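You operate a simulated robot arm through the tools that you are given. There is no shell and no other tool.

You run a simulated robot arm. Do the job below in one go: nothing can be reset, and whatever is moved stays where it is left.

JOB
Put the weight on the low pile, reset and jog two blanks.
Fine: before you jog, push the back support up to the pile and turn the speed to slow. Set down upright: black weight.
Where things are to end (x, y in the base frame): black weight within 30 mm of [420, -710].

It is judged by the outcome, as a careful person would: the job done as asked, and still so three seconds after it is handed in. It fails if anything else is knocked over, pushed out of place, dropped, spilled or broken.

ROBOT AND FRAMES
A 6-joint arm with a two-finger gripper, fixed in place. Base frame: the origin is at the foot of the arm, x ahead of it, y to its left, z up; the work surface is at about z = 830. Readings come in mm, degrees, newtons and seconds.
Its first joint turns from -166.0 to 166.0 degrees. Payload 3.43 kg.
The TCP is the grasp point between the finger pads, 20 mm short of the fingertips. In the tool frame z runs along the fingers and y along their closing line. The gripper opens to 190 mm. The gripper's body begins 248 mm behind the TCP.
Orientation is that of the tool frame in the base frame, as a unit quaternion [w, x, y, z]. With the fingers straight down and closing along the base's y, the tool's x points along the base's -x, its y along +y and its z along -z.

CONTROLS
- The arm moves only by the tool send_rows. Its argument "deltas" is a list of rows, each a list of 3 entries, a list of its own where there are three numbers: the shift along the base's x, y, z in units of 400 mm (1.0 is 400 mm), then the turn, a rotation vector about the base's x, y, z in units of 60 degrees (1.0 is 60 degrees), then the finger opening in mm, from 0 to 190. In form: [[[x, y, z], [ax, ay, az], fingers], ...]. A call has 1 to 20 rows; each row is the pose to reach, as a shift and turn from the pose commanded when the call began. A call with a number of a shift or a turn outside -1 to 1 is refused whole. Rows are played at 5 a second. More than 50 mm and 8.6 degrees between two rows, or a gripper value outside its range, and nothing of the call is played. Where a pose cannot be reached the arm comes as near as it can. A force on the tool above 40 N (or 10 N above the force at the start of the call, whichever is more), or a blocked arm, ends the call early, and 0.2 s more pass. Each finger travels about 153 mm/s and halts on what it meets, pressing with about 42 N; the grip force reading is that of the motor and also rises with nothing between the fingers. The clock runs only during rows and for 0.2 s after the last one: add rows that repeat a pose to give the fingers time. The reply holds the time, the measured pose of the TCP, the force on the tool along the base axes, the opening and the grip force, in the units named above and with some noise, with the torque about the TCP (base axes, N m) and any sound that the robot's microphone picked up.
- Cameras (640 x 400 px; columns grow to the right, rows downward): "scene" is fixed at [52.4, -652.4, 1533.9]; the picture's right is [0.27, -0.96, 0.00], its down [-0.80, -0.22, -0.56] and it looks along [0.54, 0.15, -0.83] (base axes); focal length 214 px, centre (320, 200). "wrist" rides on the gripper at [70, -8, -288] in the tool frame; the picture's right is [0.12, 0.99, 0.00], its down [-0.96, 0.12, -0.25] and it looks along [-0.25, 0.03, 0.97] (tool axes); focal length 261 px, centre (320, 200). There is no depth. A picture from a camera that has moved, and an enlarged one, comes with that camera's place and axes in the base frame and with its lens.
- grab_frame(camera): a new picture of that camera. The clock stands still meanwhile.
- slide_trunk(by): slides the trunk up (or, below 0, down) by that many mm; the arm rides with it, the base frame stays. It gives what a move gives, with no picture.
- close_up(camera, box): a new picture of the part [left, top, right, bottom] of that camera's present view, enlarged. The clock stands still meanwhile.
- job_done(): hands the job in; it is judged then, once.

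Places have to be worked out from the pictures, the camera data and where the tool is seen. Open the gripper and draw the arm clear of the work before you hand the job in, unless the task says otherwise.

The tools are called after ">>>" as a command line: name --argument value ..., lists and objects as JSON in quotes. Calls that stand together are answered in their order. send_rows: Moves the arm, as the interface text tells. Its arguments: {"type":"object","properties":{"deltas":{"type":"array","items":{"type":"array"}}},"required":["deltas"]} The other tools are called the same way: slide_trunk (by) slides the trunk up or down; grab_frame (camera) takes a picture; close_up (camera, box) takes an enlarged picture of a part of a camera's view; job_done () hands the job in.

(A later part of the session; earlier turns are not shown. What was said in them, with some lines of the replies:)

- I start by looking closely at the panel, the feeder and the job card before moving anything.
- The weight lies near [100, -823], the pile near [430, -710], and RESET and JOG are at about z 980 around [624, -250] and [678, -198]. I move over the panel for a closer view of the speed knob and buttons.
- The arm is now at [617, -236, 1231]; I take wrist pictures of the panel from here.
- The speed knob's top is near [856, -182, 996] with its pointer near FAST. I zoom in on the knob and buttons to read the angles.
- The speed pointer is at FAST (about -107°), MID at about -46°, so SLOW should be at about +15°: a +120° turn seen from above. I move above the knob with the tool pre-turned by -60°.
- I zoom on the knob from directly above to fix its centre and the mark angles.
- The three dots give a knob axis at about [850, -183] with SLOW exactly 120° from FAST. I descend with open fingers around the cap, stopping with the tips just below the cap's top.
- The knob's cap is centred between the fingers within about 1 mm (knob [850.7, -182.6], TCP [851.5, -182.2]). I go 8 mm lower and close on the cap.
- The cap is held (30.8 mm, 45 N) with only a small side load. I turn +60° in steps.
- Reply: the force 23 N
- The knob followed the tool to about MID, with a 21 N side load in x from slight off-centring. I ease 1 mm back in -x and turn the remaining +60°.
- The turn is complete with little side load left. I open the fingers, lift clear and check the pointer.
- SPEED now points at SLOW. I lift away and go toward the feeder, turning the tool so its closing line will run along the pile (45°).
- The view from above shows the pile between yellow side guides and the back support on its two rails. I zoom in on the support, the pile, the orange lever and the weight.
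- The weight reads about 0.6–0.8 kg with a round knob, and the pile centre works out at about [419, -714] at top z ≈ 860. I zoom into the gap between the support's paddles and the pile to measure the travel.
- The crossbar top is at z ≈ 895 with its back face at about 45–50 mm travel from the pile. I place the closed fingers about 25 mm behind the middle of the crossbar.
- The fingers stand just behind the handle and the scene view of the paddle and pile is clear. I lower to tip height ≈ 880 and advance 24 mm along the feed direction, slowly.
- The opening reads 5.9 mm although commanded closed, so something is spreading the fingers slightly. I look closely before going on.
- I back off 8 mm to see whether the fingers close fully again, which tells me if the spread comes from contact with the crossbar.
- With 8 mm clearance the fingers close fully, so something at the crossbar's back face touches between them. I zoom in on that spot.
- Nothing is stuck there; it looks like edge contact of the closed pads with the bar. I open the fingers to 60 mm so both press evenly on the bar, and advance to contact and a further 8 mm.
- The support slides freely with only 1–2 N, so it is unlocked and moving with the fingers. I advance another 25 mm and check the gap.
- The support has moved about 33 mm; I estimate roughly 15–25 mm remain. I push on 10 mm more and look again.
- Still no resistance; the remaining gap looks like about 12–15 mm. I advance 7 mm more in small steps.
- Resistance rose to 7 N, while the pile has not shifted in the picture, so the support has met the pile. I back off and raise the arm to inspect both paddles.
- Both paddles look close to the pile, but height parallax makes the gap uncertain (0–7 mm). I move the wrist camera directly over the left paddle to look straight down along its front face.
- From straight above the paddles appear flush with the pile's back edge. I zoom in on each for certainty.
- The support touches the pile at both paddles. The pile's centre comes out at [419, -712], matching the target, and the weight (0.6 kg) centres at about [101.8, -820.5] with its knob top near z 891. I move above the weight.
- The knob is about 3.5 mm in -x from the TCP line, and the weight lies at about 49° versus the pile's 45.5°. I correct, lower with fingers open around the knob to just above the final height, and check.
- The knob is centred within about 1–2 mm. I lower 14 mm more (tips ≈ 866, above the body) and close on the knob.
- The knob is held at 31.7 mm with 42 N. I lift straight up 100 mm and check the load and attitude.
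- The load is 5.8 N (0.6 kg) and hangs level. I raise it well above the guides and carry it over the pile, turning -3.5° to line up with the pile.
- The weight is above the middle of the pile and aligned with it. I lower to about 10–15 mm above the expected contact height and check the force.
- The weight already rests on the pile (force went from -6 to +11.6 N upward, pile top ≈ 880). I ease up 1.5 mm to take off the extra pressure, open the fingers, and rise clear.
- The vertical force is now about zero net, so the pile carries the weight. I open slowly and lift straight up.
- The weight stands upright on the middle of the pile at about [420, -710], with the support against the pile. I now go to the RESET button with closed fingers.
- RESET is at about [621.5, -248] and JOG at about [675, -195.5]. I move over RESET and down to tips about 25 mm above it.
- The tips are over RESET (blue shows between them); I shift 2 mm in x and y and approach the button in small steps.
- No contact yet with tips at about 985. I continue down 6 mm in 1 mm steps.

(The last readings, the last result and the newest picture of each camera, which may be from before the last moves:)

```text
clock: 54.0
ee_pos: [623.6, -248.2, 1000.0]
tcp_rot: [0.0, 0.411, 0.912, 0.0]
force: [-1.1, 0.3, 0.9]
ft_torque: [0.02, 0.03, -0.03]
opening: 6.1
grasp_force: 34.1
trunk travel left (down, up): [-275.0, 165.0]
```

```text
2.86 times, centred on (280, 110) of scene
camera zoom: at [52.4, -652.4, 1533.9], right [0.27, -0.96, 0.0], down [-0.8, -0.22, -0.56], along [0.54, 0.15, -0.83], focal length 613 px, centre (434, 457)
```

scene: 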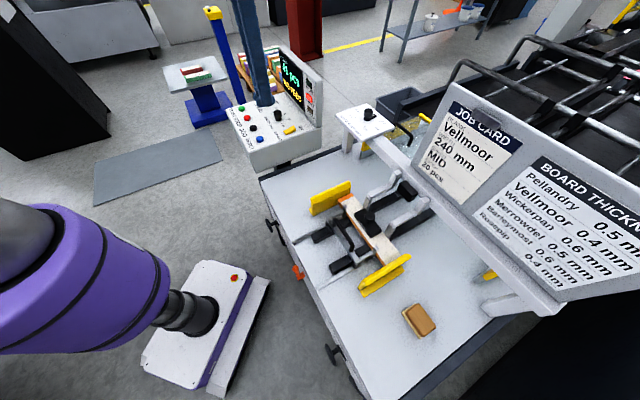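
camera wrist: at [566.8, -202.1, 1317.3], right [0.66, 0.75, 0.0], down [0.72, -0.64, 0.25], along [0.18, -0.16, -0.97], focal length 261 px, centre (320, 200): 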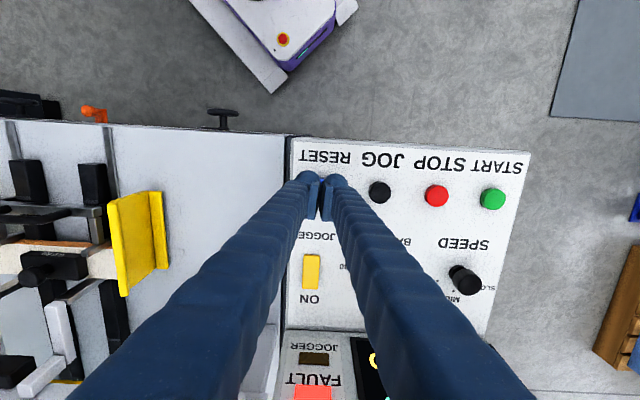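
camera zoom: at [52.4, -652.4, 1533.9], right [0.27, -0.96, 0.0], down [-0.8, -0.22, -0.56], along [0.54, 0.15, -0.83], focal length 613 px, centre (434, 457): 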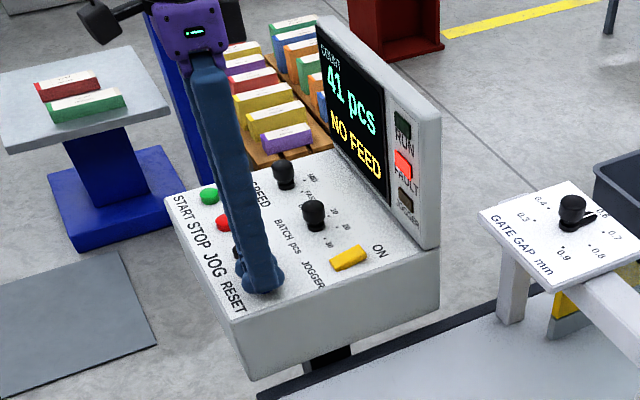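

The fingertips touched something light (opening 6 mm) but there is no click yet and the fault still shows. I press on in 1 mm steps.

>>> send_rows --deltas '[[[0, 0, -0.0025], [0, 0, 0], 0], [[0, 0, -0.005], [0, 0, 0], 0], [[0, 0, -0.0075], [0, 0, 0], 0], [[0, 0, -0.01], [0, 0, 0], 0]]'

>>> close_up --camera "scene" --box '[220, 40, 340, 180]'

>>> close_up --camera "wrist" --box '[280, 150, 360, 220]'

```text
clock: 55.0
ee_pos: [622.4, -248.8, 996.2]
tcp_rot: [0.0, 0.41, 0.912, 0.001]
force: [-1.2, -1.5, 6.5]
ft_torque: [0.0, 0.02, 0.05]
opening: 6.0
grasp_force: 34.6
trunk travel left (down, up): [-275.0, 165.0]
heard: click
```

```text
2.86 times, centred on (280, 110) of scene
camera zoom: at [52.4, -652.4, 1533.9], right [0.27, -0.96, 0.0], down [-0.8, -0.22, -0.56], along [0.54, 0.15, -0.83], focal length 613 px, centre (434, 457)
```

zoom: 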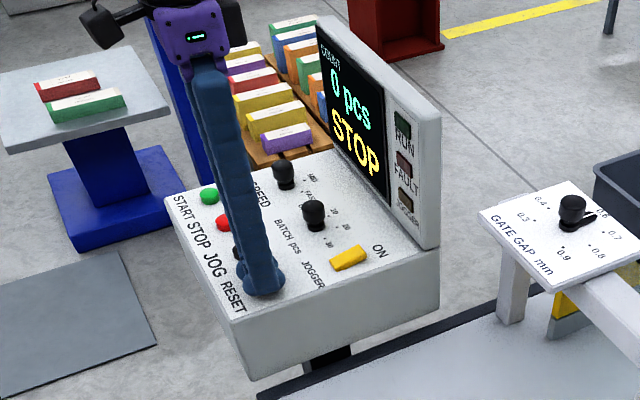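

```text
5.71 times, centred on (320, 185) of wrist
camera zoom: at [570.4, -200.9, 1283.8], right [0.66, 0.75, 0.0], down [0.72, -0.64, 0.25], along [0.18, -0.16, -0.97], focal length 1489 px, centre (320, 286)
```

zoom: 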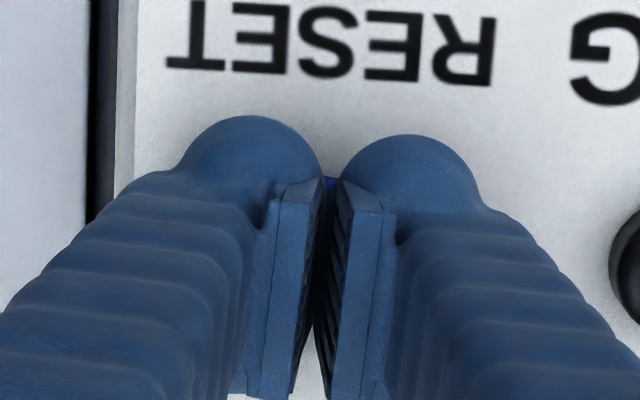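

A click was heard, the fault lamp is off, and the display shows 0 pcs / STOP: reset is done. I lift, shift to JOG, and hover with tips just above it.

>>> send_rows --deltas '[[[0, 0, 0.05], [0, 0, 0], 0], [[0, 0, 0.1], [0, 0, 0], 0], [[0.0663, 0.0675, 0.1], [0, 0, 0], 0], [[0.1325, 0.135, 0.1], [0, 0, 0], 0], [[0.1325, 0.135, 0.06], [0, 0, 0], 0], [[0.1325, 0.135, 0.06], [0, 0, 0], 0]]'

>>> close_up --camera "wrist" --box '[250, 140, 400, 240]'

>>> close_up --camera "scene" --box '[220, 40, 340, 180]'

>>> close_up --camera "scene" --box '[320, 180, 430, 290]'

```text
clock: 56.4
ee_pos: [677.2, -194.7, 1019.1]
tcp_rot: [0.0, 0.41, 0.912, 0.001]
force: [0.0, -0.5, -1.0]
ft_torque: [0.09, 0.01, 0.01]
opening: 0.2
grasp_force: 33.9
trunk travel left (down, up): [-275.0, 165.0]
```

```text
4.00 times, centred on (325, 190) of wrist
camera zoom: at [625.1, -148.0, 1306.6], right [0.66, 0.75, 0.0], down [0.72, -0.64, 0.25], along [0.18, -0.16, -0.97], focal length 1043 px, centre (300, 240)
```

zoom: 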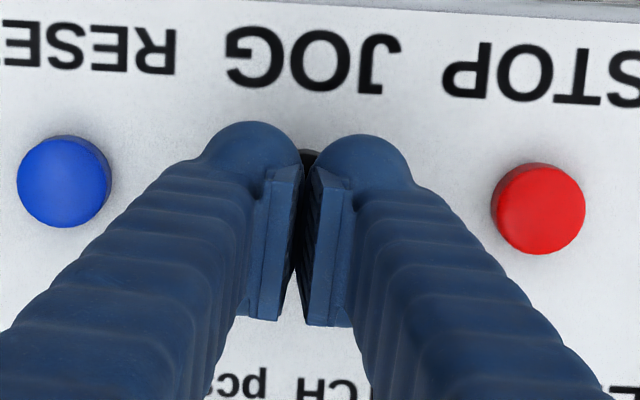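

```text
2.86 times, centred on (280, 110) of scene
camera zoom: at [52.4, -652.4, 1533.9], right [0.27, -0.96, 0.0], down [-0.8, -0.22, -0.56], along [0.54, 0.15, -0.83], focal length 613 px, centre (434, 457)
```

zoom: 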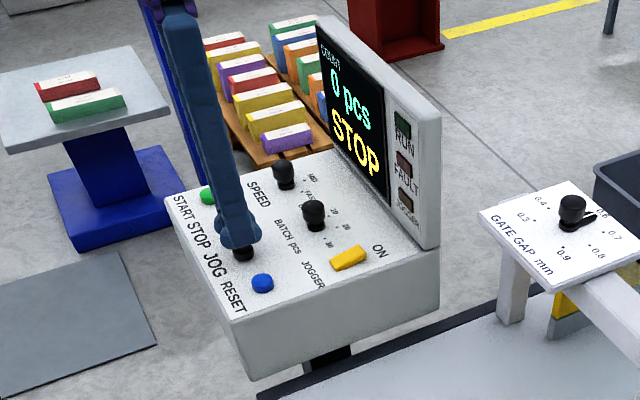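

```text
3.64 times, centred on (375, 235) of scene
camera zoom: at [52.4, -652.4, 1533.9], right [0.27, -0.96, 0.0], down [-0.8, -0.22, -0.56], along [0.54, 0.15, -0.83], focal length 780 px, centre (120, 73)
```

zoom: 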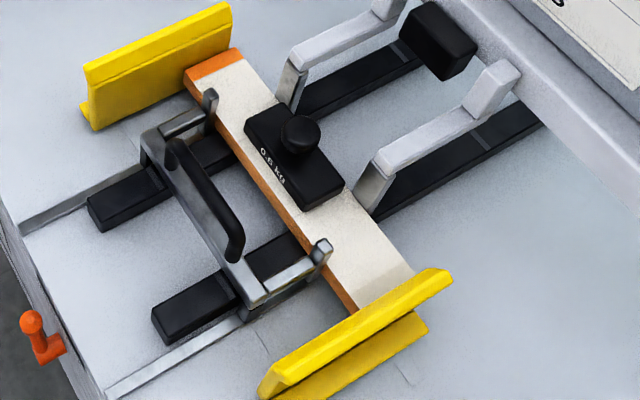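

The tips are centred on JOG within about 2.5 mm, and the pile, weight and support are unchanged. I press JOG briefly once and come straight back up.

>>> send_rows --deltas '[[[-0.003, 0.006, -0.02], [0, 0, 0], 0], [[-0.003, 0.006, -0.037], [0, 0, 0], 0], [[-0.003, 0.006, -0.05], [0, 0, 0], 0], [[-0.003, 0.006, -0.0575], [0, 0, 0], 0], [[-0.003, 0.006, -0.0615], [0, 0, 0], 0], [[-0.003, 0.006, -0.04], [0, 0, 0], 0], [[-0.003, 0.006, -0.02], [0, 0, 0], 0], [[-0.003, 0.006, 0.0], [0, 0, 0], 0]]'

>>> close_up --camera "scene" --box '[220, 40, 340, 180]'

>>> grab_frame --camera "scene"

>>> close_up --camera "scene" --box '[320, 180, 430, 290]'

```text
clock: 58.2
ee_pos: [674.6, -190.6, 1020.0]
tcp_rot: [0.0, 0.411, 0.912, 0.0]
force: [0.2, -0.1, 0.3]
ft_torque: [0.05, -0.04, -0.03]
opening: 0.0
grasp_force: 34.2
trunk travel left (down, up): [-275.0, 165.0]
heard: click
```

```text
2.86 times, centred on (280, 110) of scene
camera zoom: at [52.4, -652.4, 1533.9], right [0.27, -0.96, 0.0], down [-0.8, -0.22, -0.56], along [0.54, 0.15, -0.83], focal length 613 px, centre (434, 457)
```

zoom: 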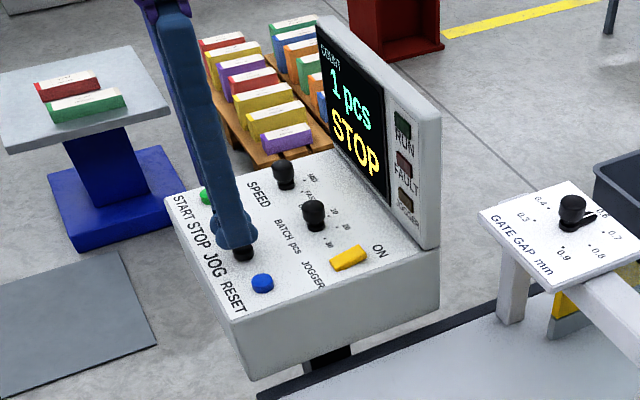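

```text
taken
```

scene: 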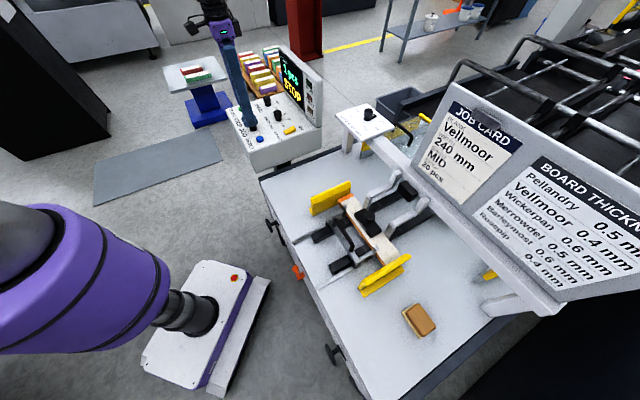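

```text
3.64 times, centred on (375, 235) of scene
camera zoom: at [52.4, -652.4, 1533.9], right [0.27, -0.96, 0.0], down [-0.8, -0.22, -0.56], along [0.54, 0.15, -0.83], focal length 780 px, centre (120, 73)
```

zoom: 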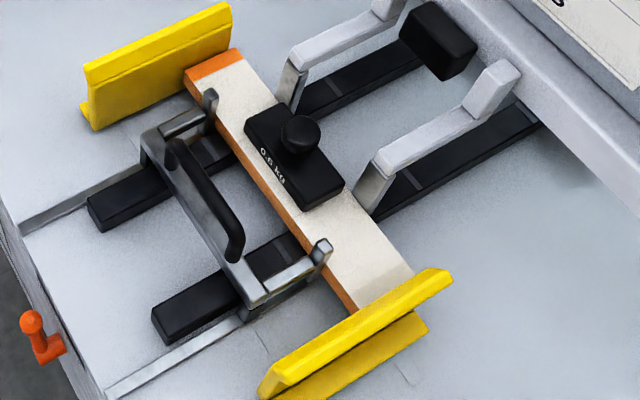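

One blank was counted (1 pcs, STOP, no fault) and the pile is undisturbed. I press JOG a second time the same way, after a short pause.

>>> send_rows --deltas '[[[0, 0, 0], [0, 0, 0], 0], [[0, 0, 0], [0, 0, 0], 0], [[0, 0, 0], [0, 0, 0], 0], [[0, 0, 0], [0, 0, 0], 0], [[0, 0, 0], [0, 0, 0], 0]]'

>>> close_up --camera "scene" --box '[260, 40, 340, 110]'

```text
clock: 59.4
ee_pos: [673.4, -189.8, 1018.9]
tcp_rot: [0.0, 0.412, 0.911, 0.0]
force: [-0.2, -0.4, 0.2]
ft_torque: [-0.02, 0.01, 0.0]
opening: 0.0
grasp_force: 34.4
trunk travel left (down, up): [-275.0, 165.0]
```

```text
5.71 times, centred on (300, 75) of scene
camera zoom: at [52.4, -652.4, 1533.9], right [0.27, -0.96, 0.0], down [-0.8, -0.22, -0.56], along [0.54, 0.15, -0.83], focal length 1226 px, centre (434, 914)
```

zoom: 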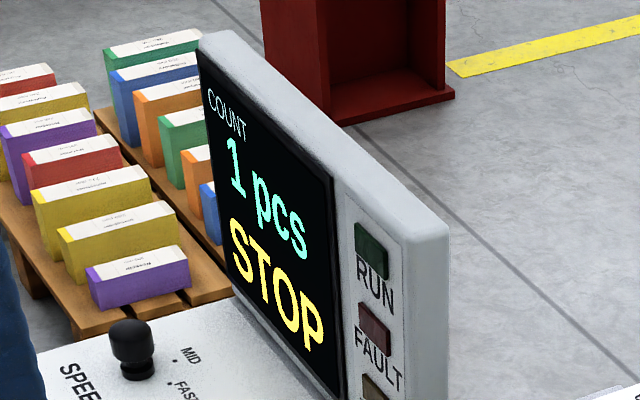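

The count stays at 1 pcs with STOP and no fault. Now the second JOG press.

>>> send_rows --deltas '[[[0.002, -0.002, -0.02], [0, 0, 0], 0], [[0.002, -0.002, -0.037], [0, 0, 0], 0], [[0.002, -0.002, -0.05], [0, 0, 0], 0], [[0.002, -0.002, -0.0575], [0, 0, 0], 0], [[0.002, -0.002, -0.0615], [0, 0, 0], 0], [[0.002, -0.002, -0.04], [0, 0, 0], 0], [[0.002, -0.002, -0.02], [0, 0, 0], 0], [[0.002, -0.002, 0.0], [0, 0, 0], 0]]'

>>> close_up --camera "scene" --box '[220, 40, 340, 180]'

>>> close_up --camera "scene" --box '[320, 180, 430, 290]'

```text
clock: 61.2
ee_pos: [676.2, -190.9, 1019.5]
tcp_rot: [0.0, 0.41, 0.912, -0.001]
force: [-0.3, -1.0, 0.1]
ft_torque: [0.03, 0.0, 0.03]
opening: 0.0
grasp_force: 34.3
trunk travel left (down, up): [-275.0, 165.0]
heard: click
```

```text
2.86 times, centred on (280, 110) of scene
camera zoom: at [52.4, -652.4, 1533.9], right [0.27, -0.96, 0.0], down [-0.8, -0.22, -0.56], along [0.54, 0.15, -0.83], focal length 613 px, centre (434, 457)
```

zoom: 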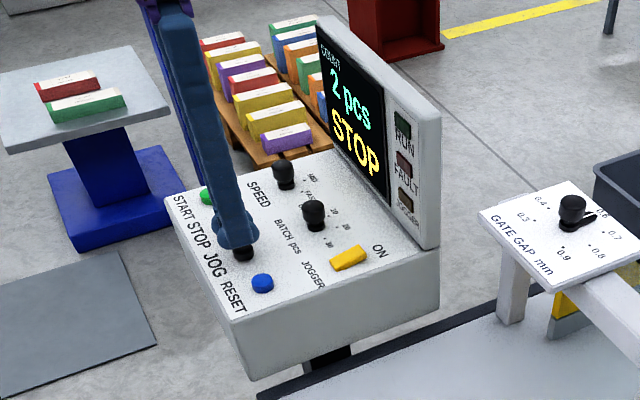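

```text
3.64 times, centred on (375, 235) of scene
camera zoom: at [52.4, -652.4, 1533.9], right [0.27, -0.96, 0.0], down [-0.8, -0.22, -0.56], along [0.54, 0.15, -0.83], focal length 780 px, centre (120, 73)
```

zoom: 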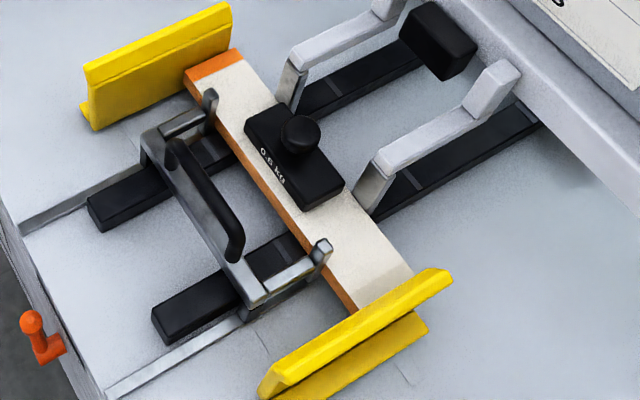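

Two blanks are counted, with STOP showing and no fault. I raise the arm clear of the panel and open the gripper, then do a final check.

>>> send_rows --deltas '[[[0, 0, 0.1], [0, 0, 0], 0], [[0, 0, 0.2], [0, 0, 0], 0], [[0, 0, 0.3], [0, 0, 0], 20], [[0, 0, 0.4], [0, 0, 0], 60], [[-0.06, -0.06, 0.5], [0, 0, 0], 100], [[-0.12, -0.12, 0.6], [0, 0, 0], 140], [[-0.18, -0.18, 0.68], [0, 0, 0], 170], [[-0.25, -0.25, 0.7], [0, 0, 0], 190], [[-0.32, -0.32, 0.7], [0, 0, 0], 190], [[-0.38, -0.38, 0.7], [0, 0, 0], 190], [[-0.38, -0.38, 0.7], [0, 0, 0], 190]]'

>>> grab_frame --camera "wrist"

>>> grab_frame --camera "scene"

>>> close_up --camera "scene" --box '[220, 40, 340, 180]'

>>> close_up --camera "wrist" --box '[100, 100, 260, 240]'

```text
refused: row 5 steps farther than a row can; nothing moved
```

```text
taken
camera wrist: at [623.0, -145.0, 1307.0], right [0.66, 0.75, 0.0], down [0.72, -0.64, 0.25], along [0.18, -0.16, -0.97], focal length 261 px, centre (320, 200)
```

wrist: 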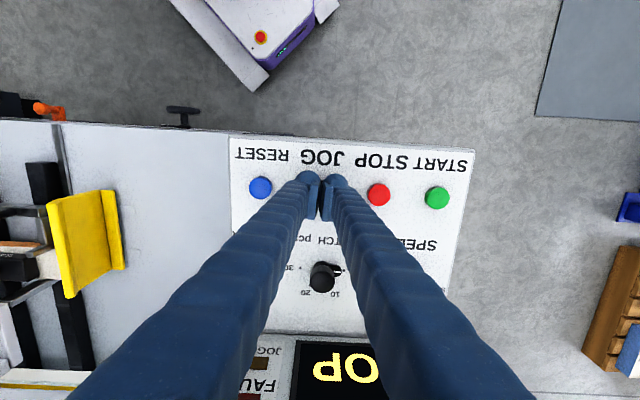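

```text
taken
```

scene: 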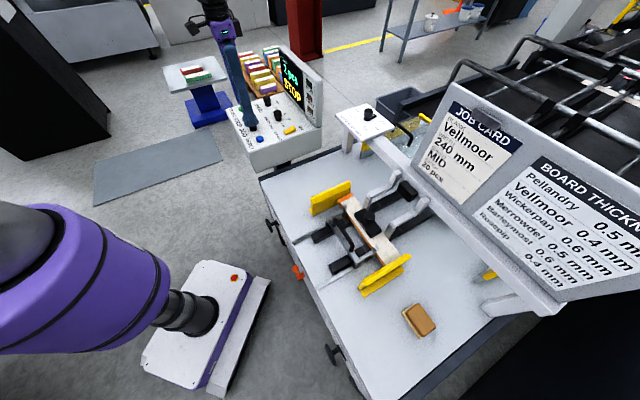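

```text
2.86 times, centred on (280, 110) of scene
camera zoom: at [52.4, -652.4, 1533.9], right [0.27, -0.96, 0.0], down [-0.8, -0.22, -0.56], along [0.54, 0.15, -0.83], focal length 613 px, centre (434, 457)
```

zoom: 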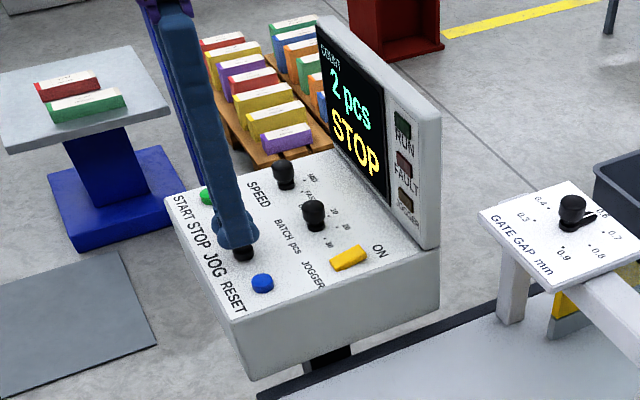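

```text
2.86 times, centred on (180, 170) of wrist
camera zoom: at [623.0, -145.0, 1307.0], right [0.66, 0.75, 0.0], down [0.72, -0.64, 0.25], along [0.18, -0.16, -0.97], focal length 745 px, centre (720, 286)
```

zoom: 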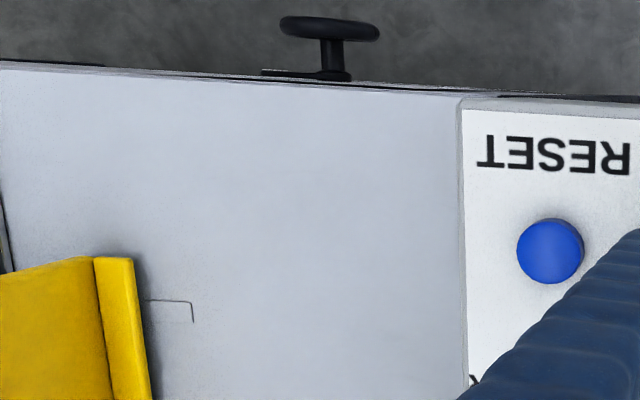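

That move was refused because one step was too long, so nothing moved. I resend it with smaller steps.

>>> send_rows --deltas '[[[0, 0, 0.1], [0, 0, 0], 0], [[0, 0, 0.2], [0, 0, 0], 0], [[0, 0, 0.3], [0, 0, 0], 20], [[0, 0, 0.4], [0, 0, 0], 60], [[0, 0, 0.5], [0, 0, 0], 100], [[-0.05, -0.05, 0.58], [0, 0, 0], 140], [[-0.11, -0.11, 0.64], [0, 0, 0], 170], [[-0.18, -0.18, 0.68], [0, 0, 0], 190], [[-0.25, -0.25, 0.7], [0, 0, 0], 190], [[-0.32, -0.32, 0.7], [0, 0, 0], 190], [[-0.38, -0.38, 0.7], [0, 0, 0], 190], [[-0.38, -0.38, 0.7], [0, 0, 0], 190]]'

>>> grab_frame --camera "wrist"

>>> close_up --camera "scene" --box '[220, 40, 340, 180]'

>>> close_up --camera "scene" --box '[320, 180, 430, 290]'

```text
clock: 63.8
ee_pos: [525.1, -343.5, 1298.8]
tcp_rot: [0.0, 0.411, 0.912, 0.0]
force: [-0.2, -0.3, -0.5]
ft_torque: [0.01, 0.04, -0.01]
opening: 190.2
grasp_force: 0.1
trunk travel left (down, up): [-275.0, 165.0]
```

```text
taken
camera wrist: at [473.1, -297.3, 1587.2], right [0.66, 0.75, 0.0], down [0.72, -0.64, 0.25], along [0.18, -0.16, -0.97], focal length 261 px, centre (320, 200)
```

wrist: 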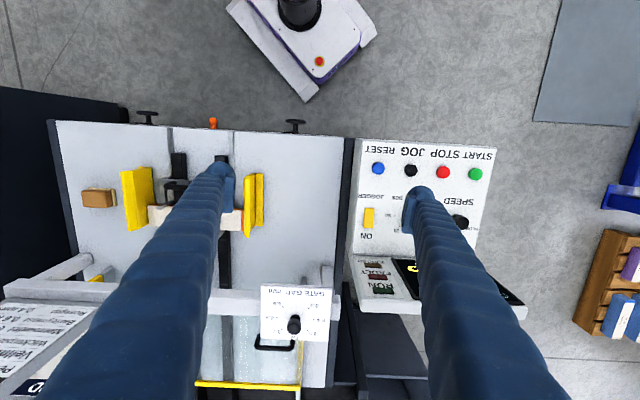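

```text
2.86 times, centred on (280, 110) of scene
camera zoom: at [52.4, -652.4, 1533.9], right [0.27, -0.96, 0.0], down [-0.8, -0.22, -0.56], along [0.54, 0.15, -0.83], focal length 613 px, centre (434, 457)
```

zoom: 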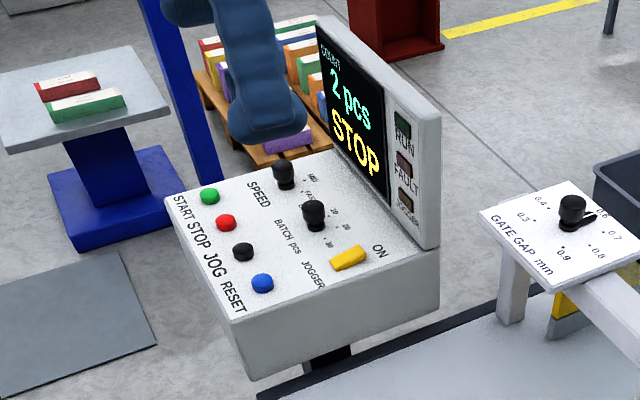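

```text
3.64 times, centred on (375, 235) of scene
camera zoom: at [52.4, -652.4, 1533.9], right [0.27, -0.96, 0.0], down [-0.8, -0.22, -0.56], along [0.54, 0.15, -0.83], focal length 780 px, centre (120, 73)
```

zoom: 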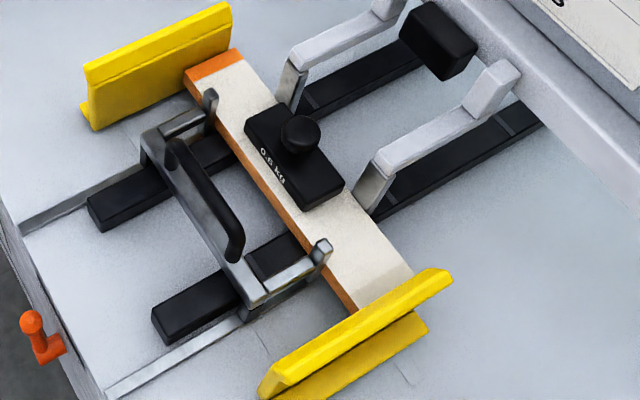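

The final view shows 2 pcs / STOP with no fault. The weight stands upright at about [420, -712], the support is against the pile, and SPEED has not been touched since it was set to SLOW. The arm is clear and the gripper open, so I hand the job in.

>>> job_done

```text
The job is handed in.
```

The job is done and handed in: the weight is on the pile, the fault is reset, and two blanks have been jogged. The display reads 2 pcs / STOP, with no fault showing.

- **Weight:** the black 0.6 kg weight stands upright on the middle of the pile at about [420, -712], roughly 2 mm from the target.
- **Back support:** I pushed it up until both of its uprights touched the back edge of the pile. It slid freely, and I saw no movement of the pile.
- **Speed:** I turned the knob from FAST to SLOW before jogging.
- **Reset and jog:** one press of RESET cleared NO FEED and set the count from 41 to 0. Two short presses of JOG counted one blank each.

The job card reads Vellmoor 240 mm at MID speed, but the blanks on the feeder are marked Wickerpan 280 mm. I did not touch the gate gap, batch or jogger settings.

The arm is clear of the work with the gripper open.
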